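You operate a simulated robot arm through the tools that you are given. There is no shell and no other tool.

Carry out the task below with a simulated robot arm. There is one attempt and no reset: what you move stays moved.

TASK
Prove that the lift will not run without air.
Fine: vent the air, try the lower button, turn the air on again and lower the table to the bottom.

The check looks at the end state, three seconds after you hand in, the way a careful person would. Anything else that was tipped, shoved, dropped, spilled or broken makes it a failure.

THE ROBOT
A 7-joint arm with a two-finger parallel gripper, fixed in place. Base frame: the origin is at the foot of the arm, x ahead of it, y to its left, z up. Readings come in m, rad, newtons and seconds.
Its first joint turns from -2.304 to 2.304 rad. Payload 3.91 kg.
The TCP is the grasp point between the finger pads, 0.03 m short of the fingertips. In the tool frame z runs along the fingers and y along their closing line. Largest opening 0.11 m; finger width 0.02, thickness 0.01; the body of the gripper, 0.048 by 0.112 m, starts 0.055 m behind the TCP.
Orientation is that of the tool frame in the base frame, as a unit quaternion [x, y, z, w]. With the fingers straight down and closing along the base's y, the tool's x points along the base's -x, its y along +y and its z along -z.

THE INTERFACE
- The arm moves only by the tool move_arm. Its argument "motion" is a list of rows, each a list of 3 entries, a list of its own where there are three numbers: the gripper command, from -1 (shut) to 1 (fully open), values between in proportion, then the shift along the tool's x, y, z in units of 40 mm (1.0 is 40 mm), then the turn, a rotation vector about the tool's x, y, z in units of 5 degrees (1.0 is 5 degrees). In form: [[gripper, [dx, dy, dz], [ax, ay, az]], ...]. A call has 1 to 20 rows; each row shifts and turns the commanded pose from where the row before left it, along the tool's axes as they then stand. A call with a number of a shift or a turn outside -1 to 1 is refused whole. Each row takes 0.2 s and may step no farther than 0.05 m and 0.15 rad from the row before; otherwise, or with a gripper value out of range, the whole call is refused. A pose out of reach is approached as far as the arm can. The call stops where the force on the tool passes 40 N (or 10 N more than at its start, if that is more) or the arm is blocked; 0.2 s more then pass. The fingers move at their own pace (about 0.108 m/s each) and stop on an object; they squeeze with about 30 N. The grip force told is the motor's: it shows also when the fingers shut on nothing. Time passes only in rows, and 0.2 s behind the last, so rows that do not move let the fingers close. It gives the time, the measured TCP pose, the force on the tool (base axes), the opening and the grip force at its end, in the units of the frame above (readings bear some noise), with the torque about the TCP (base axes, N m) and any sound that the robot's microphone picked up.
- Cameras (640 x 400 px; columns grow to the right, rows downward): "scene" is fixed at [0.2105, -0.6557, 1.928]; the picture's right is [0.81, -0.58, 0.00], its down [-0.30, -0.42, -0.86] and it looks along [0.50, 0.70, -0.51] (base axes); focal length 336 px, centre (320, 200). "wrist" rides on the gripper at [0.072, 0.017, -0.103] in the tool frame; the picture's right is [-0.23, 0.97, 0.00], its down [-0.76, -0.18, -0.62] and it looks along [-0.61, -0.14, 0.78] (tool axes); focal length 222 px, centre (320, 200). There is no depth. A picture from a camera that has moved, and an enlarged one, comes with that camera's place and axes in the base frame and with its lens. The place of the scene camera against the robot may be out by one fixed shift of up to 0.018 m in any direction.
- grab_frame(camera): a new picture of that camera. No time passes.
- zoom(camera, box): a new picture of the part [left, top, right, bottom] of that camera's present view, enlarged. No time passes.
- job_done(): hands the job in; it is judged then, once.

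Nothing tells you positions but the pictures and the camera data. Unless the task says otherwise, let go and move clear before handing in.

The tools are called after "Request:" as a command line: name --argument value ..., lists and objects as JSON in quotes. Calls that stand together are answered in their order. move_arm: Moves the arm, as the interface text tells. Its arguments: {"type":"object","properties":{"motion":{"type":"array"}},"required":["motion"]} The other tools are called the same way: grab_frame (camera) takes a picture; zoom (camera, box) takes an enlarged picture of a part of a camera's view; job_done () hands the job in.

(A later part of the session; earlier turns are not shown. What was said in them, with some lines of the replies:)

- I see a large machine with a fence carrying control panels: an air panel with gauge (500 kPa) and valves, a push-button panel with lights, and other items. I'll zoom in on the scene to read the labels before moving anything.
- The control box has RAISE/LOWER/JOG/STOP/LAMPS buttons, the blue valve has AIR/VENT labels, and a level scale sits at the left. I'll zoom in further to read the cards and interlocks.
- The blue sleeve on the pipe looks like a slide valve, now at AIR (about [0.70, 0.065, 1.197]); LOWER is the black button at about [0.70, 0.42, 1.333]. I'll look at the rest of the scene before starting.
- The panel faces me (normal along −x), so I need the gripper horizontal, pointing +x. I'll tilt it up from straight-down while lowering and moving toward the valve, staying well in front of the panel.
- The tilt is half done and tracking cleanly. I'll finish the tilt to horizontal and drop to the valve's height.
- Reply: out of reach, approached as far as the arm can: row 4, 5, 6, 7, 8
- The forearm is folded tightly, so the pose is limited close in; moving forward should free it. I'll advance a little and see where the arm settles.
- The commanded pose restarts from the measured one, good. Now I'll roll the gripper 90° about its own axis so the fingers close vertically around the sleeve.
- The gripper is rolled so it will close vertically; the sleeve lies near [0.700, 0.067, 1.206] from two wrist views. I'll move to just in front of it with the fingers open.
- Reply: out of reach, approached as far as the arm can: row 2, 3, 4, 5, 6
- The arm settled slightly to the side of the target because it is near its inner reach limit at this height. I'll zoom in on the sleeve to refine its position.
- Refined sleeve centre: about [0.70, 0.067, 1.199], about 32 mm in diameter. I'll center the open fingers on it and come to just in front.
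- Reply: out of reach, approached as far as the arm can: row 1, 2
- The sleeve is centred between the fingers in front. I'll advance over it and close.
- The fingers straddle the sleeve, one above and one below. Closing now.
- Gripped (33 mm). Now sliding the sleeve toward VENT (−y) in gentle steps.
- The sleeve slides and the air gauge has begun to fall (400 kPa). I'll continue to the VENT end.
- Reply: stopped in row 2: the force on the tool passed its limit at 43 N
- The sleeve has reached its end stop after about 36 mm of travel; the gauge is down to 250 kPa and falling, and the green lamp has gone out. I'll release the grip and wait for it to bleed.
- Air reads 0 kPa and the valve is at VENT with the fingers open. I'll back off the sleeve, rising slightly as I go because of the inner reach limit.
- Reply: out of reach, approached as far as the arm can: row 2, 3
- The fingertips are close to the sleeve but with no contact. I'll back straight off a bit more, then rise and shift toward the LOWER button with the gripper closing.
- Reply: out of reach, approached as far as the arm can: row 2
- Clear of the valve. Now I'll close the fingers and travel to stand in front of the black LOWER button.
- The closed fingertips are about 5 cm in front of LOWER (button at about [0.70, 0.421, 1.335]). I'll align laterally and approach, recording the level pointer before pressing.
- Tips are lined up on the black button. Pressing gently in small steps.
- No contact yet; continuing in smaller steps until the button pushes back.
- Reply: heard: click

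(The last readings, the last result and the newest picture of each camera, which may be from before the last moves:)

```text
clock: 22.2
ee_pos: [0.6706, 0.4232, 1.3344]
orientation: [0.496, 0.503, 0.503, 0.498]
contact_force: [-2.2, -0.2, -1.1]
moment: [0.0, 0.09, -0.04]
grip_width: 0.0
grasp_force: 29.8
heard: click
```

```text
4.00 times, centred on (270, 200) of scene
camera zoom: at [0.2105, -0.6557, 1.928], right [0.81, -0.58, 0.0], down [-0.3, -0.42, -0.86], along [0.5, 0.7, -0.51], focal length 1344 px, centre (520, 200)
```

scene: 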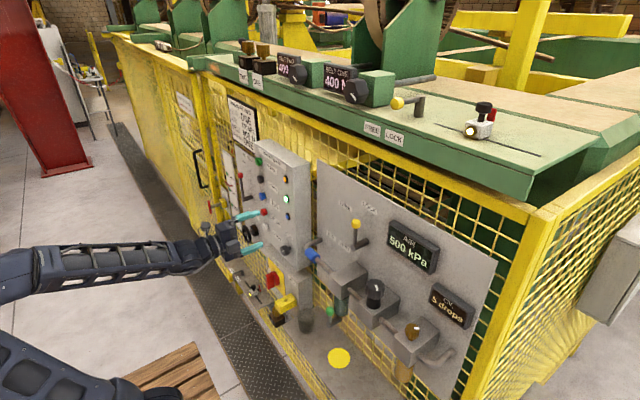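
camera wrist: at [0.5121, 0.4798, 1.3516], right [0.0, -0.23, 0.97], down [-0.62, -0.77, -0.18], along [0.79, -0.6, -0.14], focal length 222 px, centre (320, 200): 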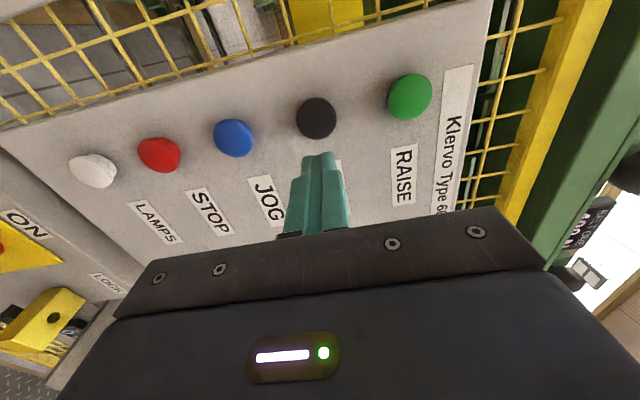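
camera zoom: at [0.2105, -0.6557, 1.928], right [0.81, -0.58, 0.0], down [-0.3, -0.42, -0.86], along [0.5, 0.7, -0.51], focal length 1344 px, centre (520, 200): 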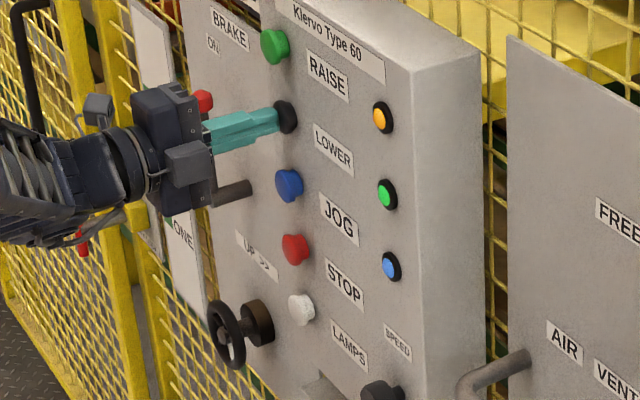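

The button clicked. I'll hold it in for about a second to give the lift a fair try, then check that nothing moved.

Request:
move_arm --motion '[[-1, [0, 0, 0.05], [0, 0, 0]], [-1, [0, 0, 0], [0, 0, 0]], [-1, [0, 0, 0], [0, 0, 0]], [-1, [0, 0, 0], [0, 0, 0]], [-1, [0, 0, 0], [0, 0, 0]], [-1, [0, 0, 0], [0, 0, 0]]]'

Request:
grab_frame --camera "scene"

Request:
zoom --camera "scene" --box '[240, 150, 460, 300]'

```text
clock: 23.6
ee_pos: [0.6725, 0.4242, 1.3342]
orientation: [0.497, 0.502, 0.503, 0.498]
contact_force: [-6.9, -0.9, -1.4]
moment: [0.03, 0.05, -0.09]
grip_width: 0.0
grasp_force: 30.0
```

```text
taken
```

scene: 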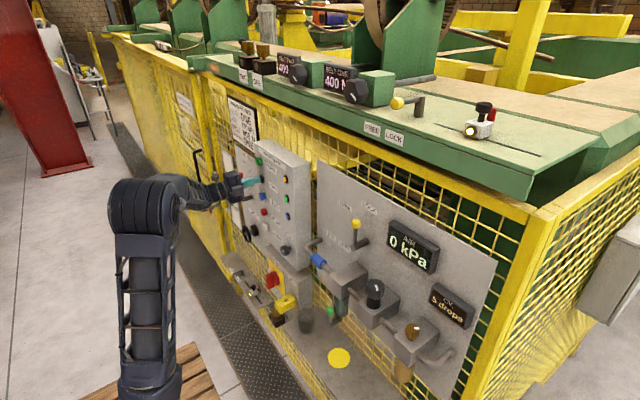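

```text
2.67 times, centred on (350, 225) of scene
camera zoom: at [0.2105, -0.6557, 1.928], right [0.81, -0.58, 0.0], down [-0.3, -0.42, -0.86], along [0.5, 0.7, -0.51], focal length 896 px, centre (240, 133)
```

zoom: 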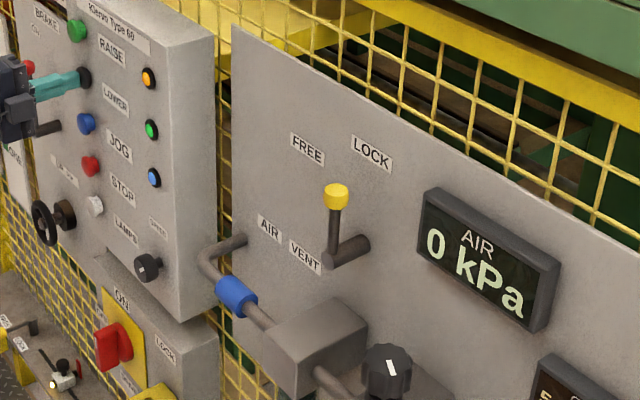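

No lamp lit and nothing appears to have moved at 0 kPa. I'll release the button, back away and verify the level pointer.

Request:
move_arm --motion '[[-1, [0, 0, -0.4], [0, 0, 0]], [-1, [0, 0, -0.5], [0, 0, 0]], [-1, [0, 0, -0.5], [0, 0, 0]], [-1, [-0.5, -0.2, -0.2], [0, 0, 0]], [-1, [-0.8, -0.2, 0], [0, 0, 0]], [-1, [-0.8, -0.2, 0], [0, 0, 0]], [-1, [-0.8, -0.2, 0], [0, 0, 0]]]'

Request:
zoom --camera "scene" --box '[205, 150, 245, 240]'

Request:
grab_frame --camera "scene"

```text
clock: 25.2
ee_pos: [0.611, 0.3051, 1.3014]
orientation: [0.496, 0.503, 0.503, 0.498]
contact_force: [0.1, 0.6, -0.1]
moment: [0.02, 0.0, -0.05]
grip_width: 0.0
grasp_force: 30.4
```

```text
4.44 times, centred on (225, 195) of scene
camera zoom: at [0.2105, -0.6557, 1.928], right [0.81, -0.58, 0.0], down [-0.3, -0.42, -0.86], along [0.5, 0.7, -0.51], focal length 1494 px, centre (742, 222)
```

zoom: 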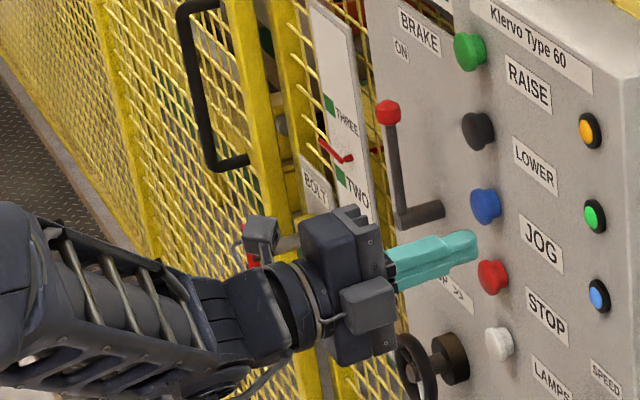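

```text
taken
```

scene: 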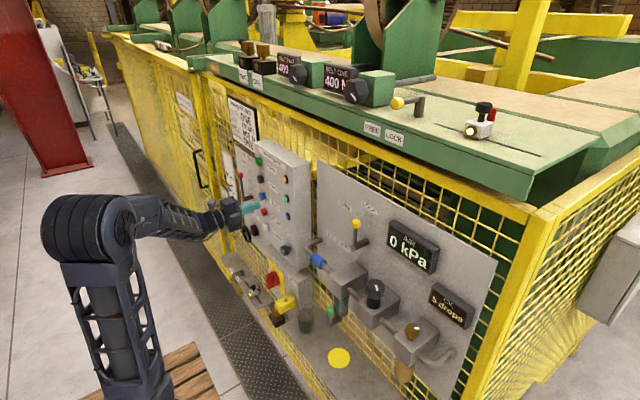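

The pointer is unchanged between TWO and THREE: the lift did not run without air. Now returning to the valve to restore air.

Request:
move_arm --motion '[[-1, [-0.6, -0.12, 0.06], [0, 0, 0]], [-1, [-0.8, -0.12, 0.06], [0, 0, 0]], [-1, [-0.8, -0.12, 0.06], [0, 0, 0]], [-1, [-0.8, -0.12, 0.06], [0, 0, 0]], [-1, [-0.8, -0.12, 0.06], [0, 0, 0]], [-1, [-0.8, -0.12, 0.08], [0, 0, 0]], [1, [-0.8, -0.12, 0.1], [0, 0, 0]], [1, [-0.7, -0.12, 0.15], [0, 0, 0]], [1, [-0.5, -0.12, 0.1], [0, 0, 0]], [1, [-0.2, -0.12, 0], [0, 0, 0]]]'

Request:
grab_frame --camera "wrist"

```text
clock: 27.4
ee_pos: [0.6468, 0.0373, 1.2592]
orientation: [0.497, 0.503, 0.502, 0.498]
contact_force: [0.7, 0.3, -0.3]
moment: [0.02, 0.0, 0.02]
grip_width: 0.1099
grasp_force: 0.0
out of reach, approached as far as the arm can: row 10
```

```text
taken
camera wrist: at [0.5421, 0.1098, 1.2759], right [0.0, -0.23, 0.97], down [-0.62, -0.77, -0.18], along [0.79, -0.6, -0.14], focal length 222 px, centre (320, 200)
```

wrist: 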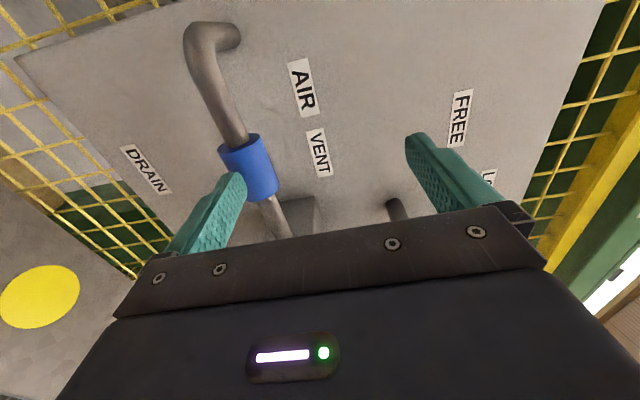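

I need to straddle the sleeve again; from here the lower finger is level with it, so I'll step aside toward +y, descend there where only the thin pipe is, then slide over.

Request:
move_arm --motion '[[1, [0.5, 0, -0.05], [0, 0, 0]], [1, [0.5, 0, -0.1], [0, 0, 0]], [1, [0.45, 0, -0.1], [0, 0, 0]], [1, [0, -0.3, 0.1], [0, 0, 0]], [1, [0, -0.3, 0.12], [0, 0, 0]], [1, [0, -0.3, 0.15], [0, 0, 0]], [1, [0, -0.3, 0.15], [0, 0, 0]], [1, [0, -0.3, 0.15], [0, 0, 0]]]'

Request:
grab_frame --camera "wrist"

Request:
zoom --camera "scene" --box '[260, 200, 380, 300]'

```text
clock: 29.2
ee_pos: [0.6627, 0.0955, 1.2]
orientation: [0.496, 0.503, 0.503, 0.498]
contact_force: [0.2, 0.2, 0.2]
moment: [0.02, -0.01, -0.01]
grip_width: 0.1101
grasp_force: 0.1
```

```text
taken
camera wrist: at [0.5586, 0.1678, 1.2155], right [0.0, -0.23, 0.97], down [-0.61, -0.77, -0.18], along [0.79, -0.6, -0.14], focal length 222 px, centre (320, 200)
```

wrist: 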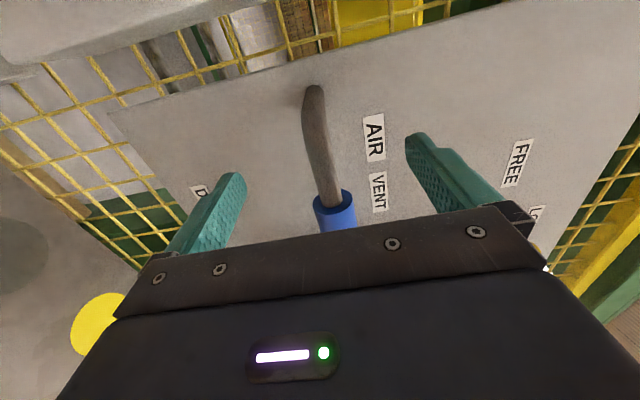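

```text
4.00 times, centred on (320, 250) of scene
camera zoom: at [0.2105, -0.6557, 1.928], right [0.81, -0.58, 0.0], down [-0.3, -0.42, -0.86], along [0.5, 0.7, -0.51], focal length 1344 px, centre (320, 0)
```

zoom: 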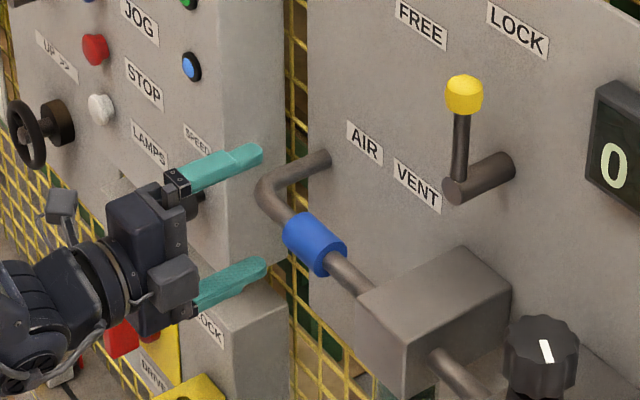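

The fingers are now at the right height, one above and one below the pipe. I'll move forward and across onto the sleeve.

Request:
move_arm --motion '[[1, [-0.4, 0, 0.22], [0, 0, 0]], [1, [-0.4, 0, 0.22], [0, 0, 0]], [1, [-0.4, 0, 0.22], [0, 0, 0]], [1, [-0.37, 0, 0.22], [0, 0, 0]]]'

Request:
grab_frame --camera "wrist"

```text
clock: 30.2
ee_pos: [0.6986, 0.0325, 1.1991]
orientation: [0.497, 0.503, 0.503, 0.498]
contact_force: [0.6, 0.4, 0.4]
moment: [-0.01, -0.01, -0.04]
grip_width: 0.1101
grasp_force: 0.0
```

```text
taken
camera wrist: at [0.5936, 0.1039, 1.2167], right [0.0, -0.22, 0.97], down [-0.62, -0.77, -0.18], along [0.79, -0.6, -0.14], focal length 222 px, centre (320, 200)
```

wrist: 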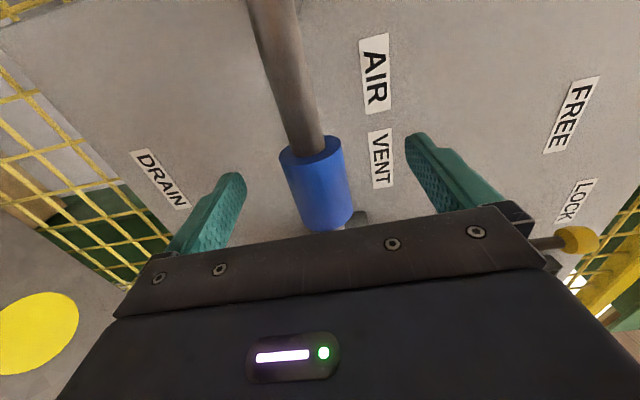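

Centred on the sleeve again. I'll close and slide it back toward AIR (+y) by about 36 mm.

Request:
move_arm --motion '[[-1, [0, 0, 0], [0, 0, 0]], [-1, [0, 0, 0], [0, 0, 0]], [-1, [0, 0, 0], [0, 0, 0]], [-1, [0, 0, 0], [0, 0, 0]], [-1, [0.2, 0, 0], [0, 0, 0]], [-1, [0.2, 0, 0], [0, 0, 0]], [-1, [0.2, 0, 0], [0, 0, 0]], [-1, [0.2, 0, 0], [0, 0, 0]], [-1, [0.1, 0, 0], [0, 0, 0]]]'

Request:
zoom --camera "scene" --box '[260, 180, 460, 300]'

Request:
grab_frame --camera "wrist"

```text
clock: 32.2
ee_pos: [0.6991, 0.0666, 1.1999]
orientation: [0.497, 0.502, 0.501, 0.499]
contact_force: [-0.1, -14.4, 10.7]
moment: [-0.19, -0.02, 0.3]
grip_width: 0.0332
grasp_force: 45.2
```

```text
3.20 times, centred on (360, 240) of scene
camera zoom: at [0.2105, -0.6557, 1.928], right [0.81, -0.58, 0.0], down [-0.3, -0.42, -0.86], along [0.5, 0.7, -0.51], focal length 1076 px, centre (192, 72)
```

zoom: 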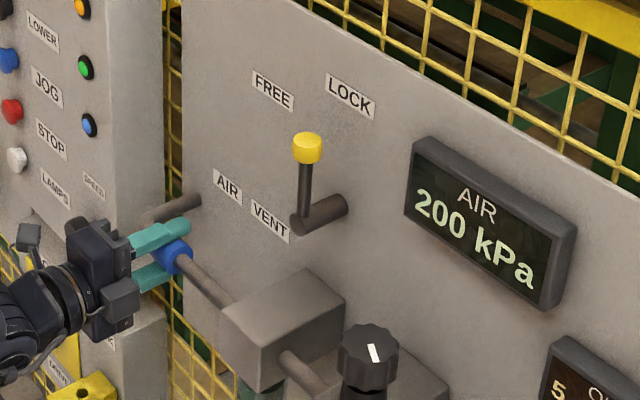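

```text
taken
camera wrist: at [0.5938, 0.1399, 1.2163], right [0.0, -0.23, 0.97], down [-0.62, -0.77, -0.18], along [0.79, -0.6, -0.14], focal length 222 px, centre (320, 200)
```

wrist: 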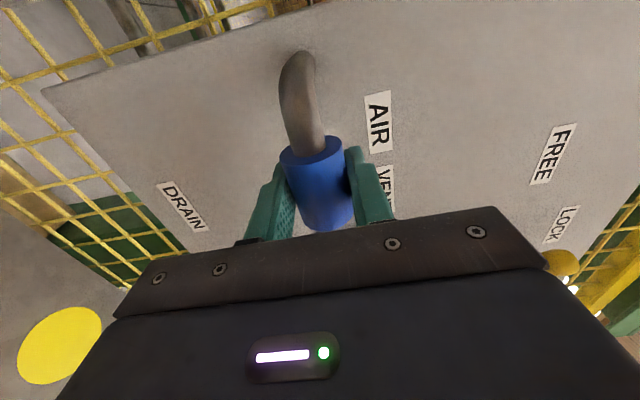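

Pressure is rising (200 kPa). I'll nudge the sleeve up against its AIR stop, hold a moment, then release.

Request:
move_arm --motion '[[-1, [0.1, 0, 0], [0, 0, 0]], [-1, [0.1, 0, 0], [0, 0, 0]], [-1, [0, 0, 0], [0, 0, 0]], [-1, [0, 0, 0], [0, 0, 0]], [-1, [0, 0, 0], [0, 0, 0]]]'

Request:
zoom --camera "scene" --box '[260, 180, 460, 300]'

```text
clock: 32.7
ee_pos: [0.6986, 0.0679, 1.1991]
orientation: [0.499, 0.5, 0.5, 0.502]
contact_force: [-4.8, -14.6, 2.7]
moment: [0.11, -0.1, -0.49]
grip_width: 0.0331
grasp_force: 45.0
stopped in row 2: the force on the tool passed its limit at 43 N (the readings are from after the stop); the commanded pose is now the measured one
```

```text
3.20 times, centred on (360, 240) of scene
camera zoom: at [0.2105, -0.6557, 1.928], right [0.81, -0.58, 0.0], down [-0.3, -0.42, -0.86], along [0.5, 0.7, -0.51], focal length 1076 px, centre (192, 72)
```

zoom: 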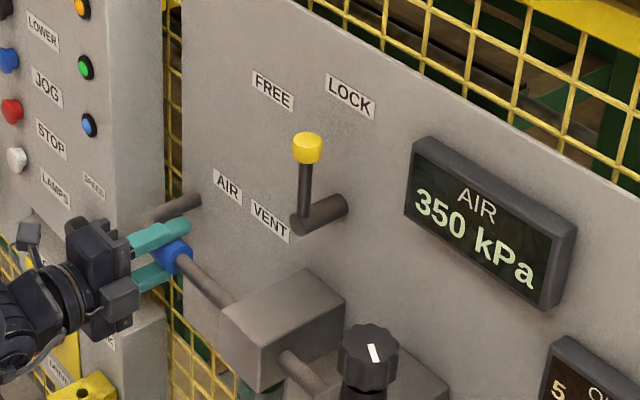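

The sleeve is hard against the AIR stop and pressure is at 350 kPa and rising. I'll open the fingers and slip out sideways the way I came in.

Request:
move_arm --motion '[[0.2, [0, 0, 0], [0, 0, 0]], [1, [0, 0, 0], [0, 0, 0]], [1, [0, 0, 0], [0, 0, 0]], [1, [0, 0, 0], [0, 0, 0]], [1, [0.1, 0, -0.3], [0, 0, 0]], [1, [0.4, 0, -0.3], [0, 0, 0]], [1, [0.4, 0, -0.2], [0, 0, 0]], [1, [0.4, 0.1, -0.1], [0, 0, 0]], [1, [0.2, 0.3, -0.2], [0, 0, 0]], [1, [0.2, 0.3, -0.3], [0, 0, 0]]]'

Request:
zoom --camera "scene" --box '[240, 150, 460, 300]'

Request:
grab_frame --camera "wrist"

```text
clock: 34.9
ee_pos: [0.6412, 0.1387, 1.2284]
orientation: [0.499, 0.501, 0.5, 0.5]
contact_force: [0.4, 0.7, -0.2]
moment: [0.01, 0.01, -0.01]
grip_width: 0.1098
grasp_force: 0.0
```

```text
2.67 times, centred on (350, 225) of scene
camera zoom: at [0.2105, -0.6557, 1.928], right [0.81, -0.58, 0.0], down [-0.3, -0.42, -0.86], along [0.5, 0.7, -0.51], focal length 896 px, centre (240, 133)
```

zoom: 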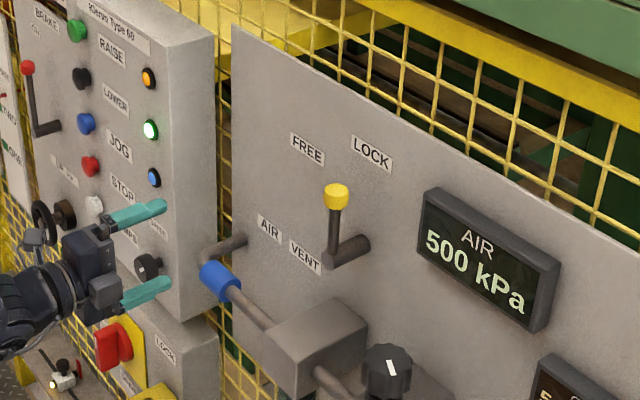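

```text
taken
camera wrist: at [0.5375, 0.2117, 1.2449], right [0.0, -0.23, 0.97], down [-0.62, -0.76, -0.18], along [0.78, -0.61, -0.14], focal length 222 px, centre (320, 200)
```

wrist: 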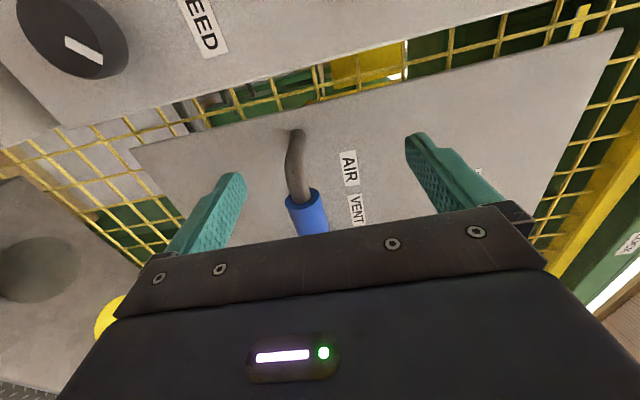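

Air is back at 500 kPa, the green lamp is lit again and the sleeve is at AIR. Now back to the LOWER button with fingers closed.

Request:
move_arm --motion '[[-1, [0.1, 0.3, -0.15], [0, 0, 0]], [-1, [0.3, 0.3, -0.15], [0, 0, 0]], [-1, [0.75, 0.26, -0.1], [0, 0, 0]], [-1, [0.8, 0.26, 0], [0, 0, 0]], [-1, [0.8, 0.26, 0], [0, 0, 0]], [-1, [0.8, 0.26, 0], [0, 0, 0]], [-1, [0.8, 0.26, 0], [0, 0, 0]], [-1, [0.8, 0.26, 0], [0, 0, 0]], [-1, [0.8, 0.26, 0], [0, 0, 0]], [-1, [0.8, 0.26, 0], [0, 0, 0]], [-1, [0.35, 0, 0], [0, 0, 0]]]'

Request:
zoom --camera "wrist" --box '[220, 50, 460, 250]'

Request:
zoom --camera "scene" --box '[200, 140, 300, 240]'

```text
clock: 37.3
ee_pos: [0.627, 0.4223, 1.3347]
orientation: [0.499, 0.499, 0.501, 0.502]
contact_force: [-0.3, 0.0, 0.7]
moment: [-0.01, 0.0, 0.02]
grip_width: 0.0
grasp_force: 30.5
```

```text
2.00 times, centred on (340, 150) of wrist
camera zoom: at [0.5217, 0.495, 1.3516], right [0.0, -0.23, 0.97], down [-0.62, -0.76, -0.18], along [0.78, -0.61, -0.14], focal length 444 px, centre (280, 300)
```

zoom: 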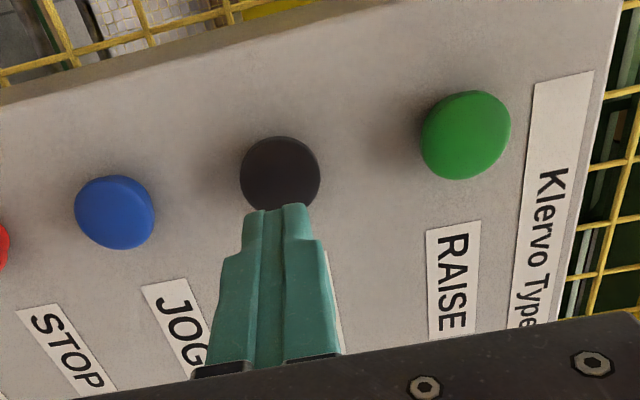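

```text
4.00 times, centred on (250, 190) of scene
camera zoom: at [0.2105, -0.6557, 1.928], right [0.81, -0.58, 0.0], down [-0.3, -0.42, -0.86], along [0.5, 0.7, -0.51], focal length 1344 px, centre (600, 240)
```

zoom: 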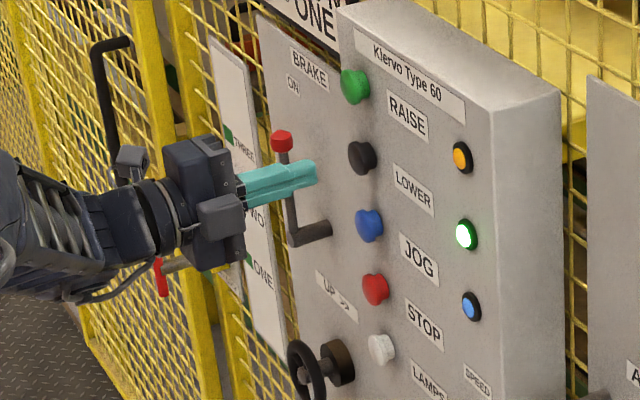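

Before pressing with air on, I want to check the brake lever and bolt labels, since either might hold the table.

Request:
zoom --camera "scene" --box '[225, 145, 265, 170]'

Request:
zoom --camera "scene" --box '[200, 180, 260, 250]'

Request:
zoom --camera "scene" --box '[255, 250, 315, 310]'

Request:
zoom --camera "scene" --box '[215, 150, 265, 200]'

```text
16.00 times, centred on (245, 158) of scene
camera zoom: at [0.2105, -0.6557, 1.928], right [0.81, -0.58, 0.0], down [-0.3, -0.42, -0.86], along [0.5, 0.7, -0.51], focal length 5378 px, centre (1520, 880)
```

zoom: 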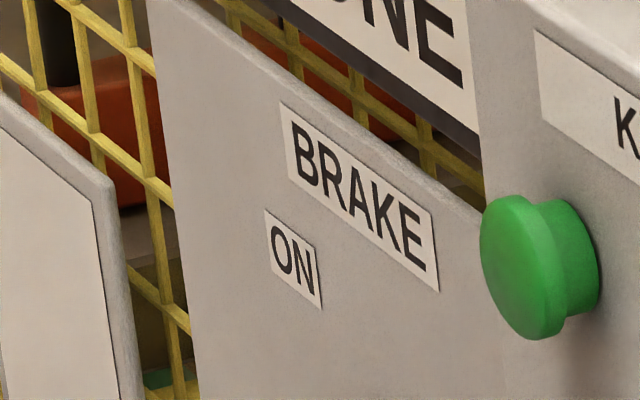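

```text
5.71 times, centred on (230, 215) of scene
camera zoom: at [0.2105, -0.6557, 1.928], right [0.81, -0.58, 0.0], down [-0.3, -0.42, -0.86], along [0.5, 0.7, -0.51], focal length 1921 px, centre (834, 114)
```

zoom: 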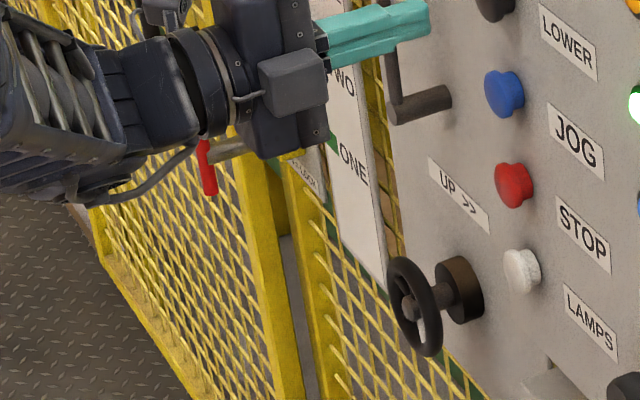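

```text
6.67 times, centred on (285, 280) of scene
camera zoom: at [0.2105, -0.6557, 1.928], right [0.81, -0.58, 0.0], down [-0.3, -0.42, -0.86], along [0.5, 0.7, -0.51], focal length 2241 px, centre (553, -333)
```

zoom: 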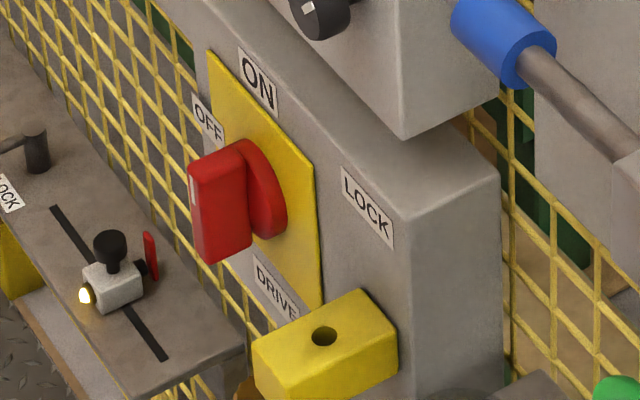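

```text
8.00 times, centred on (240, 175) of scene
camera zoom: at [0.2105, -0.6557, 1.928], right [0.81, -0.58, 0.0], down [-0.3, -0.42, -0.86], along [0.5, 0.7, -0.51], focal length 2689 px, centre (960, 400)
```

zoom: 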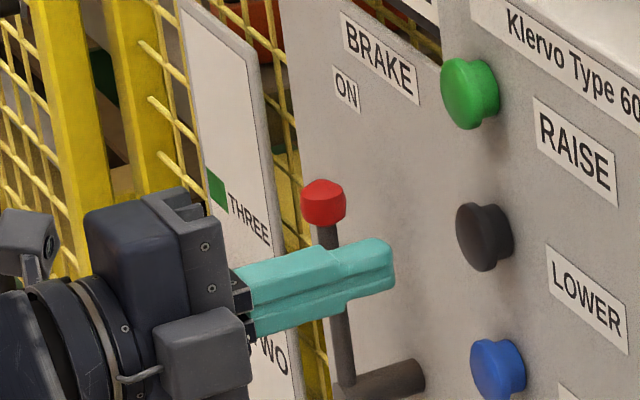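

The brake lever stands upright with its ON mark off to the left, and the red isolator is at ON. I'll press LOWER and watch the pointer.

Request:
move_arm --motion '[[-1, [0, 0, 0.4], [0, 0, 0]], [-1, [0, 0, 0.4], [0, 0, 0]], [-1, [0, 0, 0.15], [0, 0, 0]], [-1, [0, 0, 0.1], [0, 0, 0]], [-1, [0, 0, 0.08], [0, 0, 0]]]'

Request:
zoom --camera "scene" --box '[200, 140, 320, 260]'

```text
clock: 38.5
ee_pos: [0.6705, 0.4221, 1.335]
orientation: [0.498, 0.5, 0.5, 0.501]
contact_force: [-2.2, 0.1, 1.0]
moment: [-0.01, -0.05, 0.0]
grip_width: 0.0
grasp_force: 30.2
heard: click
```

```text
3.33 times, centred on (260, 200) of scene
camera zoom: at [0.2105, -0.6557, 1.928], right [0.81, -0.58, 0.0], down [-0.3, -0.42, -0.86], along [0.5, 0.7, -0.51], focal length 1120 px, centre (520, 200)
```

zoom: 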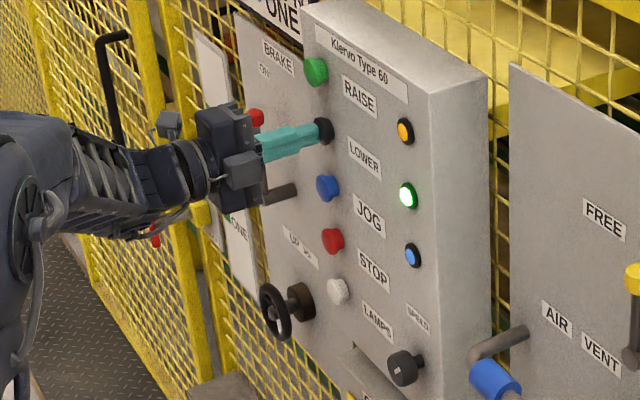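

Clicked. Holding and watching for motion.

Request:
move_arm --motion '[[-1, [0, 0, 0.05], [0, 0, 0]], [-1, [0, 0, 0], [0, 0, 0]], [-1, [0, 0, 0], [0, 0, 0]], [-1, [0, 0, 0], [0, 0, 0]], [-1, [0, 0, 0], [0, 0, 0]]]'

Request:
zoom --camera "scene" --box '[200, 140, 320, 260]'

Request:
grab_frame --camera "scene"

Request:
grab_frame --camera "wrist"

```text
clock: 39.7
ee_pos: [0.6728, 0.4215, 1.3338]
orientation: [0.499, 0.499, 0.501, 0.501]
contact_force: [-5.4, 0.9, 0.1]
moment: [0.04, 0.02, 0.03]
grip_width: 0.0001
grasp_force: 29.9
```

```text
3.33 times, centred on (260, 200) of scene
camera zoom: at [0.2105, -0.6557, 1.928], right [0.81, -0.58, 0.0], down [-0.3, -0.42, -0.86], along [0.5, 0.7, -0.51], focal length 1120 px, centre (520, 200)
```

zoom: 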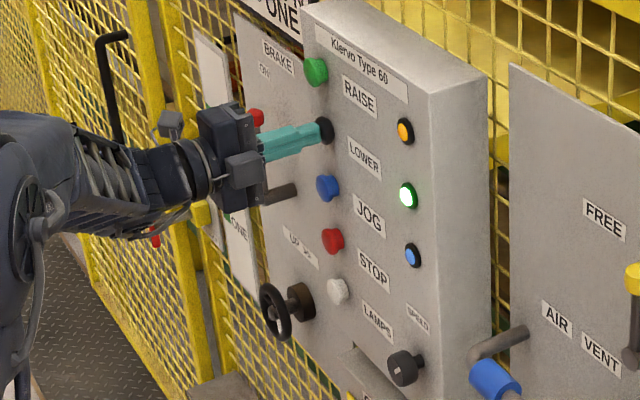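

```text
taken
```

scene: 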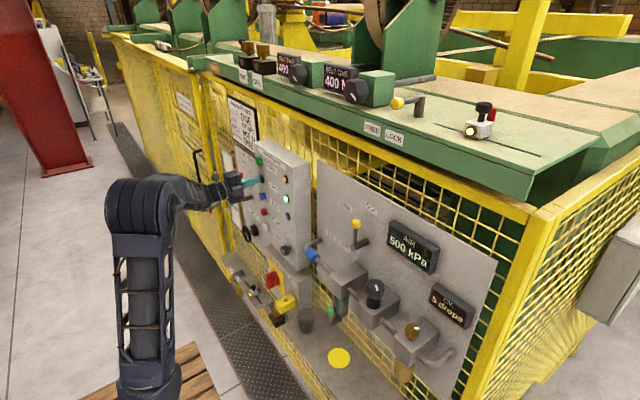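

```text
taken
camera wrist: at [0.5677, 0.4951, 1.3509], right [0.0, -0.23, 0.97], down [-0.62, -0.76, -0.18], along [0.78, -0.61, -0.14], focal length 222 px, centre (320, 200)
```

wrist: 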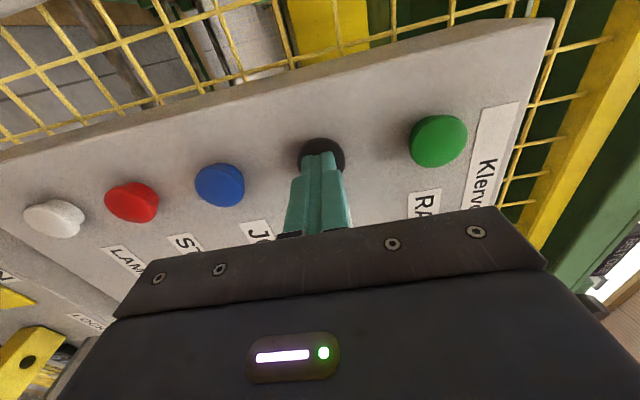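

The yellow structure behind the mesh appears to have shifted — the table seems to be moving down. I'll keep holding and check its progress.

Request:
move_arm --motion '[[-1, [0, 0, 0], [0, 0, 0]], [-1, [0, 0, 0], [0, 0, 0]], [-1, [0, 0, 0], [0, 0, 0]], [-1, [0, 0, 0], [0, 0, 0]], [-1, [0, 0, 0], [0, 0, 0]]]'

Request:
zoom --camera "scene" --box '[200, 100, 400, 260]'

Request:
zoom --camera "scene" --box '[205, 140, 265, 220]'

```text
clock: 40.9
ee_pos: [0.6714, 0.4214, 1.3341]
orientation: [0.498, 0.5, 0.5, 0.501]
contact_force: [-4.2, 2.1, 0.2]
moment: [0.07, 0.04, 0.05]
grip_width: 0.0
grasp_force: 29.7
```

```text
2.50 times, centred on (300, 180) of scene
camera zoom: at [0.2105, -0.6557, 1.928], right [0.81, -0.58, 0.0], down [-0.3, -0.42, -0.86], along [0.5, 0.7, -0.51], focal length 840 px, centre (370, 250)
```

zoom: 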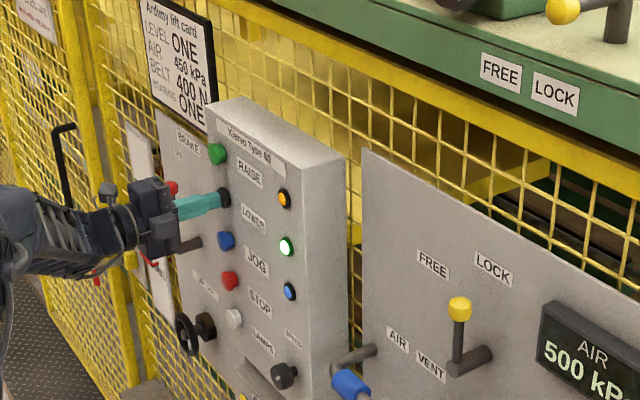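

```text
5.00 times, centred on (235, 180) of scene
camera zoom: at [0.2105, -0.6557, 1.928], right [0.81, -0.58, 0.0], down [-0.3, -0.42, -0.86], along [0.5, 0.7, -0.51], focal length 1681 px, centre (745, 300)
```

zoom: 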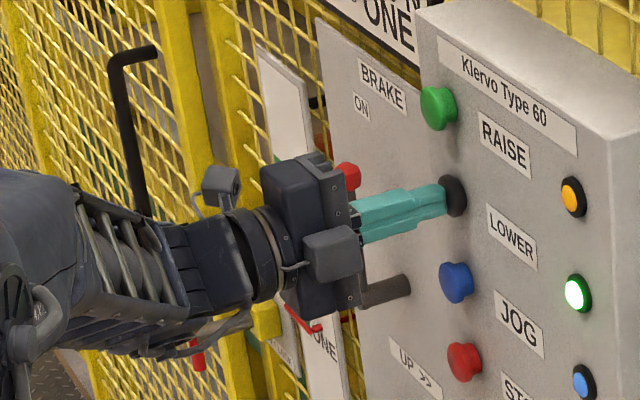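

The red pointer is now coming down to ONE — the table is descending while I hold. I'll keep holding and follow it to the end of travel.

Request:
move_arm --motion '[[-1, [0, 0, 0], [0, 0, 0]], [-1, [0, 0, 0], [0, 0, 0]], [-1, [0, 0, 0], [0, 0, 0]]]'

Request:
zoom --camera "scene" --box '[205, 170, 265, 250]'

Request:
zoom --camera "scene" --box '[200, 100, 400, 260]'

```text
clock: 41.7
ee_pos: [0.6731, 0.4218, 1.3329]
orientation: [0.499, 0.5, 0.501, 0.5]
contact_force: [-6.0, 0.8, 0.0]
moment: [0.03, 0.01, 0.05]
grip_width: 0.0
grasp_force: 29.9
```

```text
5.00 times, centred on (235, 210) of scene
camera zoom: at [0.2105, -0.6557, 1.928], right [0.81, -0.58, 0.0], down [-0.3, -0.42, -0.86], along [0.5, 0.7, -0.51], focal length 1681 px, centre (745, 150)
```

zoom: 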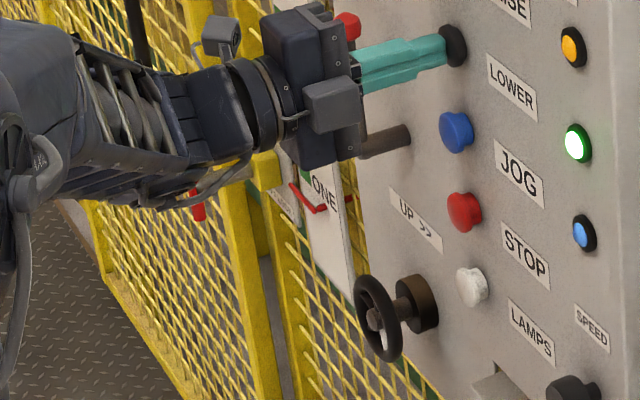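

```text
2.50 times, centred on (300, 180) of scene
camera zoom: at [0.2105, -0.6557, 1.928], right [0.81, -0.58, 0.0], down [-0.3, -0.42, -0.86], along [0.5, 0.7, -0.51], focal length 840 px, centre (370, 250)
```

zoom: 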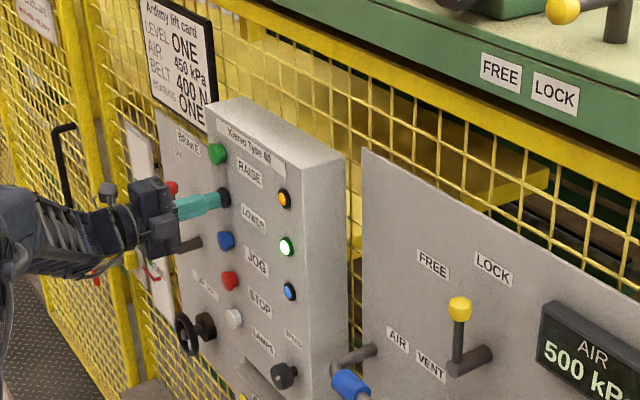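

The pointer has passed just below ONE and is still moving. Continuing to hold.

Request:
move_arm --motion '[[-1, [0, 0, 0], [0, 0, 0]], [-1, [0, 0, 0], [0, 0, 0]], [-1, [0, 0, 0], [0, 0, 0]], [-1, [0, 0, 0], [0, 0, 0]]]'

Request:
zoom --camera "scene" --box '[205, 170, 265, 250]'

```text
clock: 42.7
ee_pos: [0.6732, 0.4226, 1.3342]
orientation: [0.498, 0.5, 0.502, 0.5]
contact_force: [-5.4, 2.2, -0.1]
moment: [0.06, -0.01, 0.04]
grip_width: 0.0
grasp_force: 29.9
```

```text
5.00 times, centred on (235, 210) of scene
camera zoom: at [0.2105, -0.6557, 1.928], right [0.81, -0.58, 0.0], down [-0.3, -0.42, -0.86], along [0.5, 0.7, -0.51], focal length 1681 px, centre (745, 150)
```

zoom: 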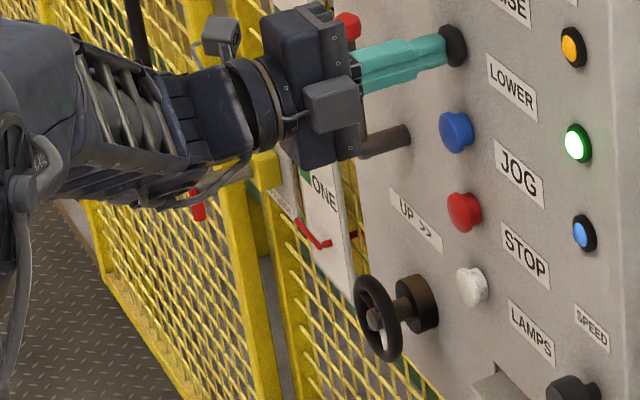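

Still descending, now below ONE toward the foot of the scale. Holding on.

Request:
move_arm --motion '[[-1, [0, 0, 0], [0, 0, 0]], [-1, [0, 0, 0], [0, 0, 0]], [-1, [0, 0, 0], [0, 0, 0]], [-1, [0, 0, 0], [0, 0, 0]]]'

Request:
zoom --camera "scene" --box '[205, 170, 265, 250]'

```text
clock: 43.7
ee_pos: [0.6721, 0.4203, 1.3346]
orientation: [0.498, 0.5, 0.501, 0.501]
contact_force: [-4.8, 0.0, -0.7]
moment: [0.0, -0.03, 0.03]
grip_width: 0.0
grasp_force: 29.9
```

```text
5.00 times, centred on (235, 210) of scene
camera zoom: at [0.2105, -0.6557, 1.928], right [0.81, -0.58, 0.0], down [-0.3, -0.42, -0.86], along [0.5, 0.7, -0.51], focal length 1681 px, centre (745, 150)
```

zoom: 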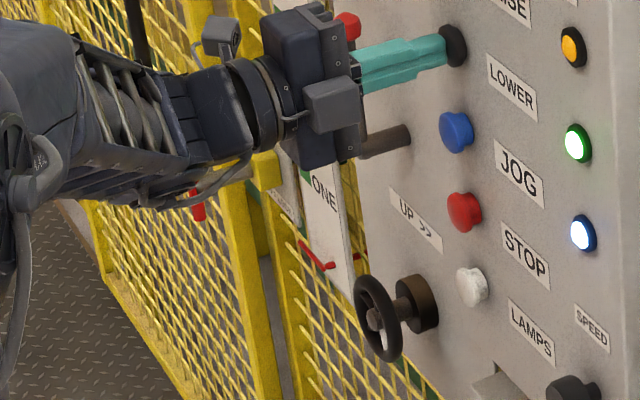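

The blue lamp has lit — probably the bottom limit. I'll hold a little longer to confirm the pointer has stopped.

Request:
move_arm --motion '[[-1, [0, 0, 0], [0, 0, 0]], [-1, [0, 0, 0], [0, 0, 0]], [-1, [0, 0, 0], [0, 0, 0]], [-1, [0, 0, 0], [0, 0, 0]]]'

Request:
zoom --camera "scene" --box '[205, 170, 265, 250]'

```text
clock: 44.7
ee_pos: [0.6723, 0.4211, 1.3354]
orientation: [0.498, 0.5, 0.501, 0.501]
contact_force: [-5.6, 0.8, 0.1]
moment: [0.01, 0.01, -0.04]
grip_width: 0.0
grasp_force: 29.5
```

```text
5.00 times, centred on (235, 210) of scene
camera zoom: at [0.2105, -0.6557, 1.928], right [0.81, -0.58, 0.0], down [-0.3, -0.42, -0.86], along [0.5, 0.7, -0.51], focal length 1681 px, centre (745, 150)
```

zoom: 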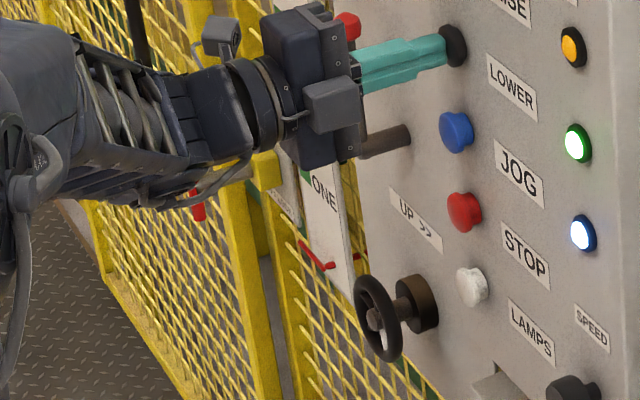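

The pointer is stationary and the blue lamp is on: bottom reached. I'll release the button and back well clear, then check the final state.

Request:
move_arm --motion '[[-1, [0, 0, -0.4], [0, 0, 0]], [-1, [0, 0, -0.6], [0, 0, 0]], [-1, [0, 0, -0.8], [0, 0, 0]], [-1, [0, 0, -0.8], [0, 0, 0]], [-1, [0, 0.3, -0.8], [0, 0, 0]], [-1, [-0.5, 0.3, -0.5], [0, 0, 0]], [-1, [-0.8, 0.2, 0], [0, 0, 0]], [-1, [-0.8, 0.2, 0], [0, 0, 0]]]'

Request:
grab_frame --camera "scene"

Request:
zoom --camera "scene" --box '[200, 140, 300, 250]'

Request:
zoom --camera "scene" --box '[260, 180, 460, 300]'

```text
clock: 46.5
ee_pos: [0.5157, 0.3377, 1.3742]
orientation: [0.499, 0.5, 0.5, 0.501]
contact_force: [-0.7, -0.7, 0.2]
moment: [-0.01, -0.01, -0.03]
grip_width: 0.0
grasp_force: 30.4
```

```text
taken
```

scene: 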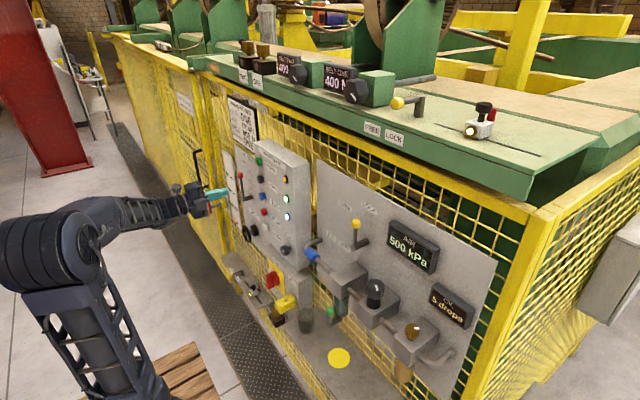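

```text
3.64 times, centred on (250, 195) of scene
camera zoom: at [0.2105, -0.6557, 1.928], right [0.81, -0.58, 0.0], down [-0.3, -0.42, -0.86], along [0.5, 0.7, -0.51], focal length 1222 px, centre (574, 218)
```

zoom: 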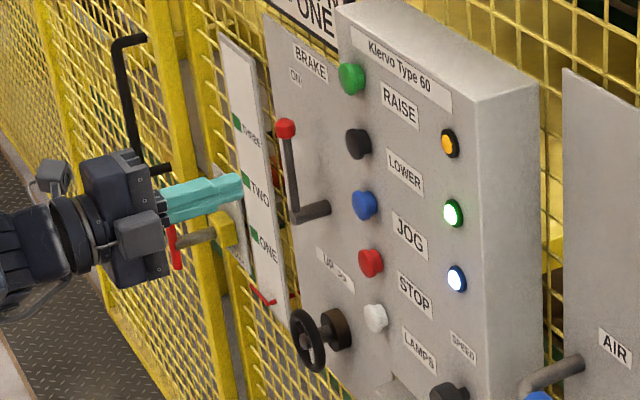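

```text
3.20 times, centred on (360, 240) of scene
camera zoom: at [0.2105, -0.6557, 1.928], right [0.81, -0.58, 0.0], down [-0.3, -0.42, -0.86], along [0.5, 0.7, -0.51], focal length 1076 px, centre (192, 72)
```

zoom: 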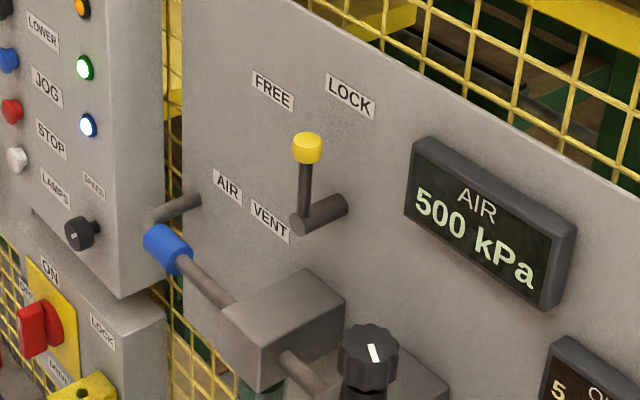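

The pointer rests at the foot of the scale with the blue bottom lamp on, air is at 500 kPa and the sleeve is at AIR. I'll wait a moment to confirm nothing drifts.

Request:
move_arm --motion '[[-1, [0, 0, -0.3], [0, 0, 0]], [-1, [0, 0, 0], [0, 0, 0]], [-1, [0, 0, 0], [0, 0, 0]], [-1, [0, 0, 0], [0, 0, 0]], [-1, [0, 0, 0], [0, 0, 0]], [-1, [0, 0, 0], [0, 0, 0]], [-1, [0, 0, 0], [0, 0, 0]], [-1, [0, 0, 0], [0, 0, 0]]]'

Request:
zoom --camera "scene" --box '[200, 140, 300, 250]'

Request:
zoom --camera "scene" --box '[210, 180, 470, 370]'

```text
clock: 48.3
ee_pos: [0.5027, 0.3362, 1.3753]
orientation: [0.497, 0.5, 0.501, 0.501]
contact_force: [0.0, 0.2, 0.0]
moment: [0.02, 0.04, -0.02]
grip_width: 0.0
grasp_force: 29.8
```

```text
3.64 times, centred on (250, 195) of scene
camera zoom: at [0.2105, -0.6557, 1.928], right [0.81, -0.58, 0.0], down [-0.3, -0.42, -0.86], along [0.5, 0.7, -0.51], focal length 1222 px, centre (574, 218)
```

zoom: 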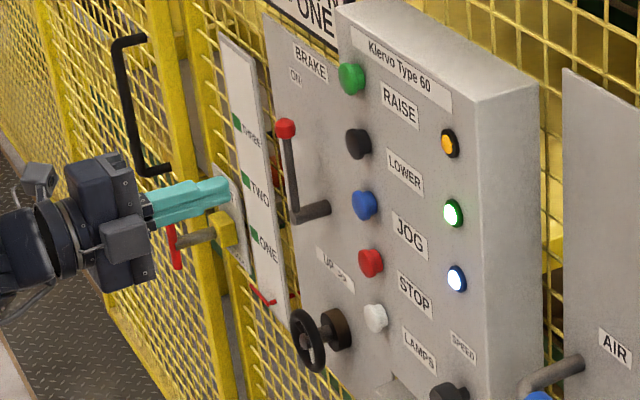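

```text
2.11 times, centred on (340, 275) of scene
camera zoom: at [0.2105, -0.6557, 1.928], right [0.81, -0.58, 0.0], down [-0.3, -0.42, -0.86], along [0.5, 0.7, -0.51], focal length 708 px, centre (278, 42)
```

zoom: 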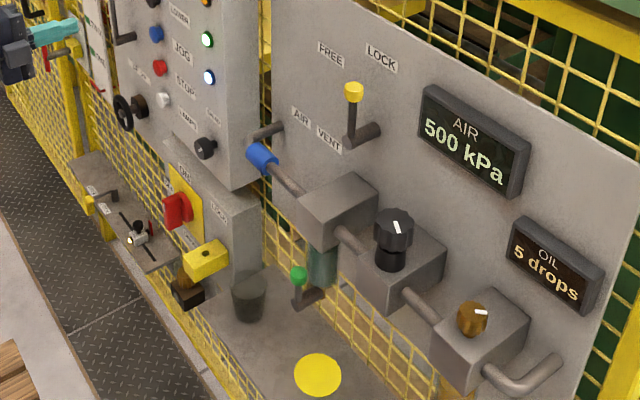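

Everything is steady: table at the bottom (blue lamp lit), air on at 500 kPa, all other controls untouched, and the arm clear of the panel. Handing in.

Request:
job_done

```text
The job is handed in.
```

The lift did not run without air, and the table is now at the bottom with the air back on. I've handed the job in; no verdict came back with it.

1. **Vent:** I slid the blue sleeve to VENT. The air gauge fell from 500 to 0 kPa and the green lamp went out.
2. **Try LOWER without air:** I pressed LOWER until it clicked and held it for over a second. The level pointer stayed where it was, between TWO and THREE.
3. **Air on again:** I slid the sleeve back to its AIR stop. The gauge returned to 500 kPa and the green lamp came on.
4. **Lower to the bottom:** I held LOWER for about 6 seconds while the pointer travelled down past ONE. It stopped below ONE and the blue lamp lit, which I took as the bottom limit.

After I let go, the pointer and gauge did not move over the next few seconds. I touched only the air sleeve and the LOWER button, and the arm was clear of the panel at hand-in.
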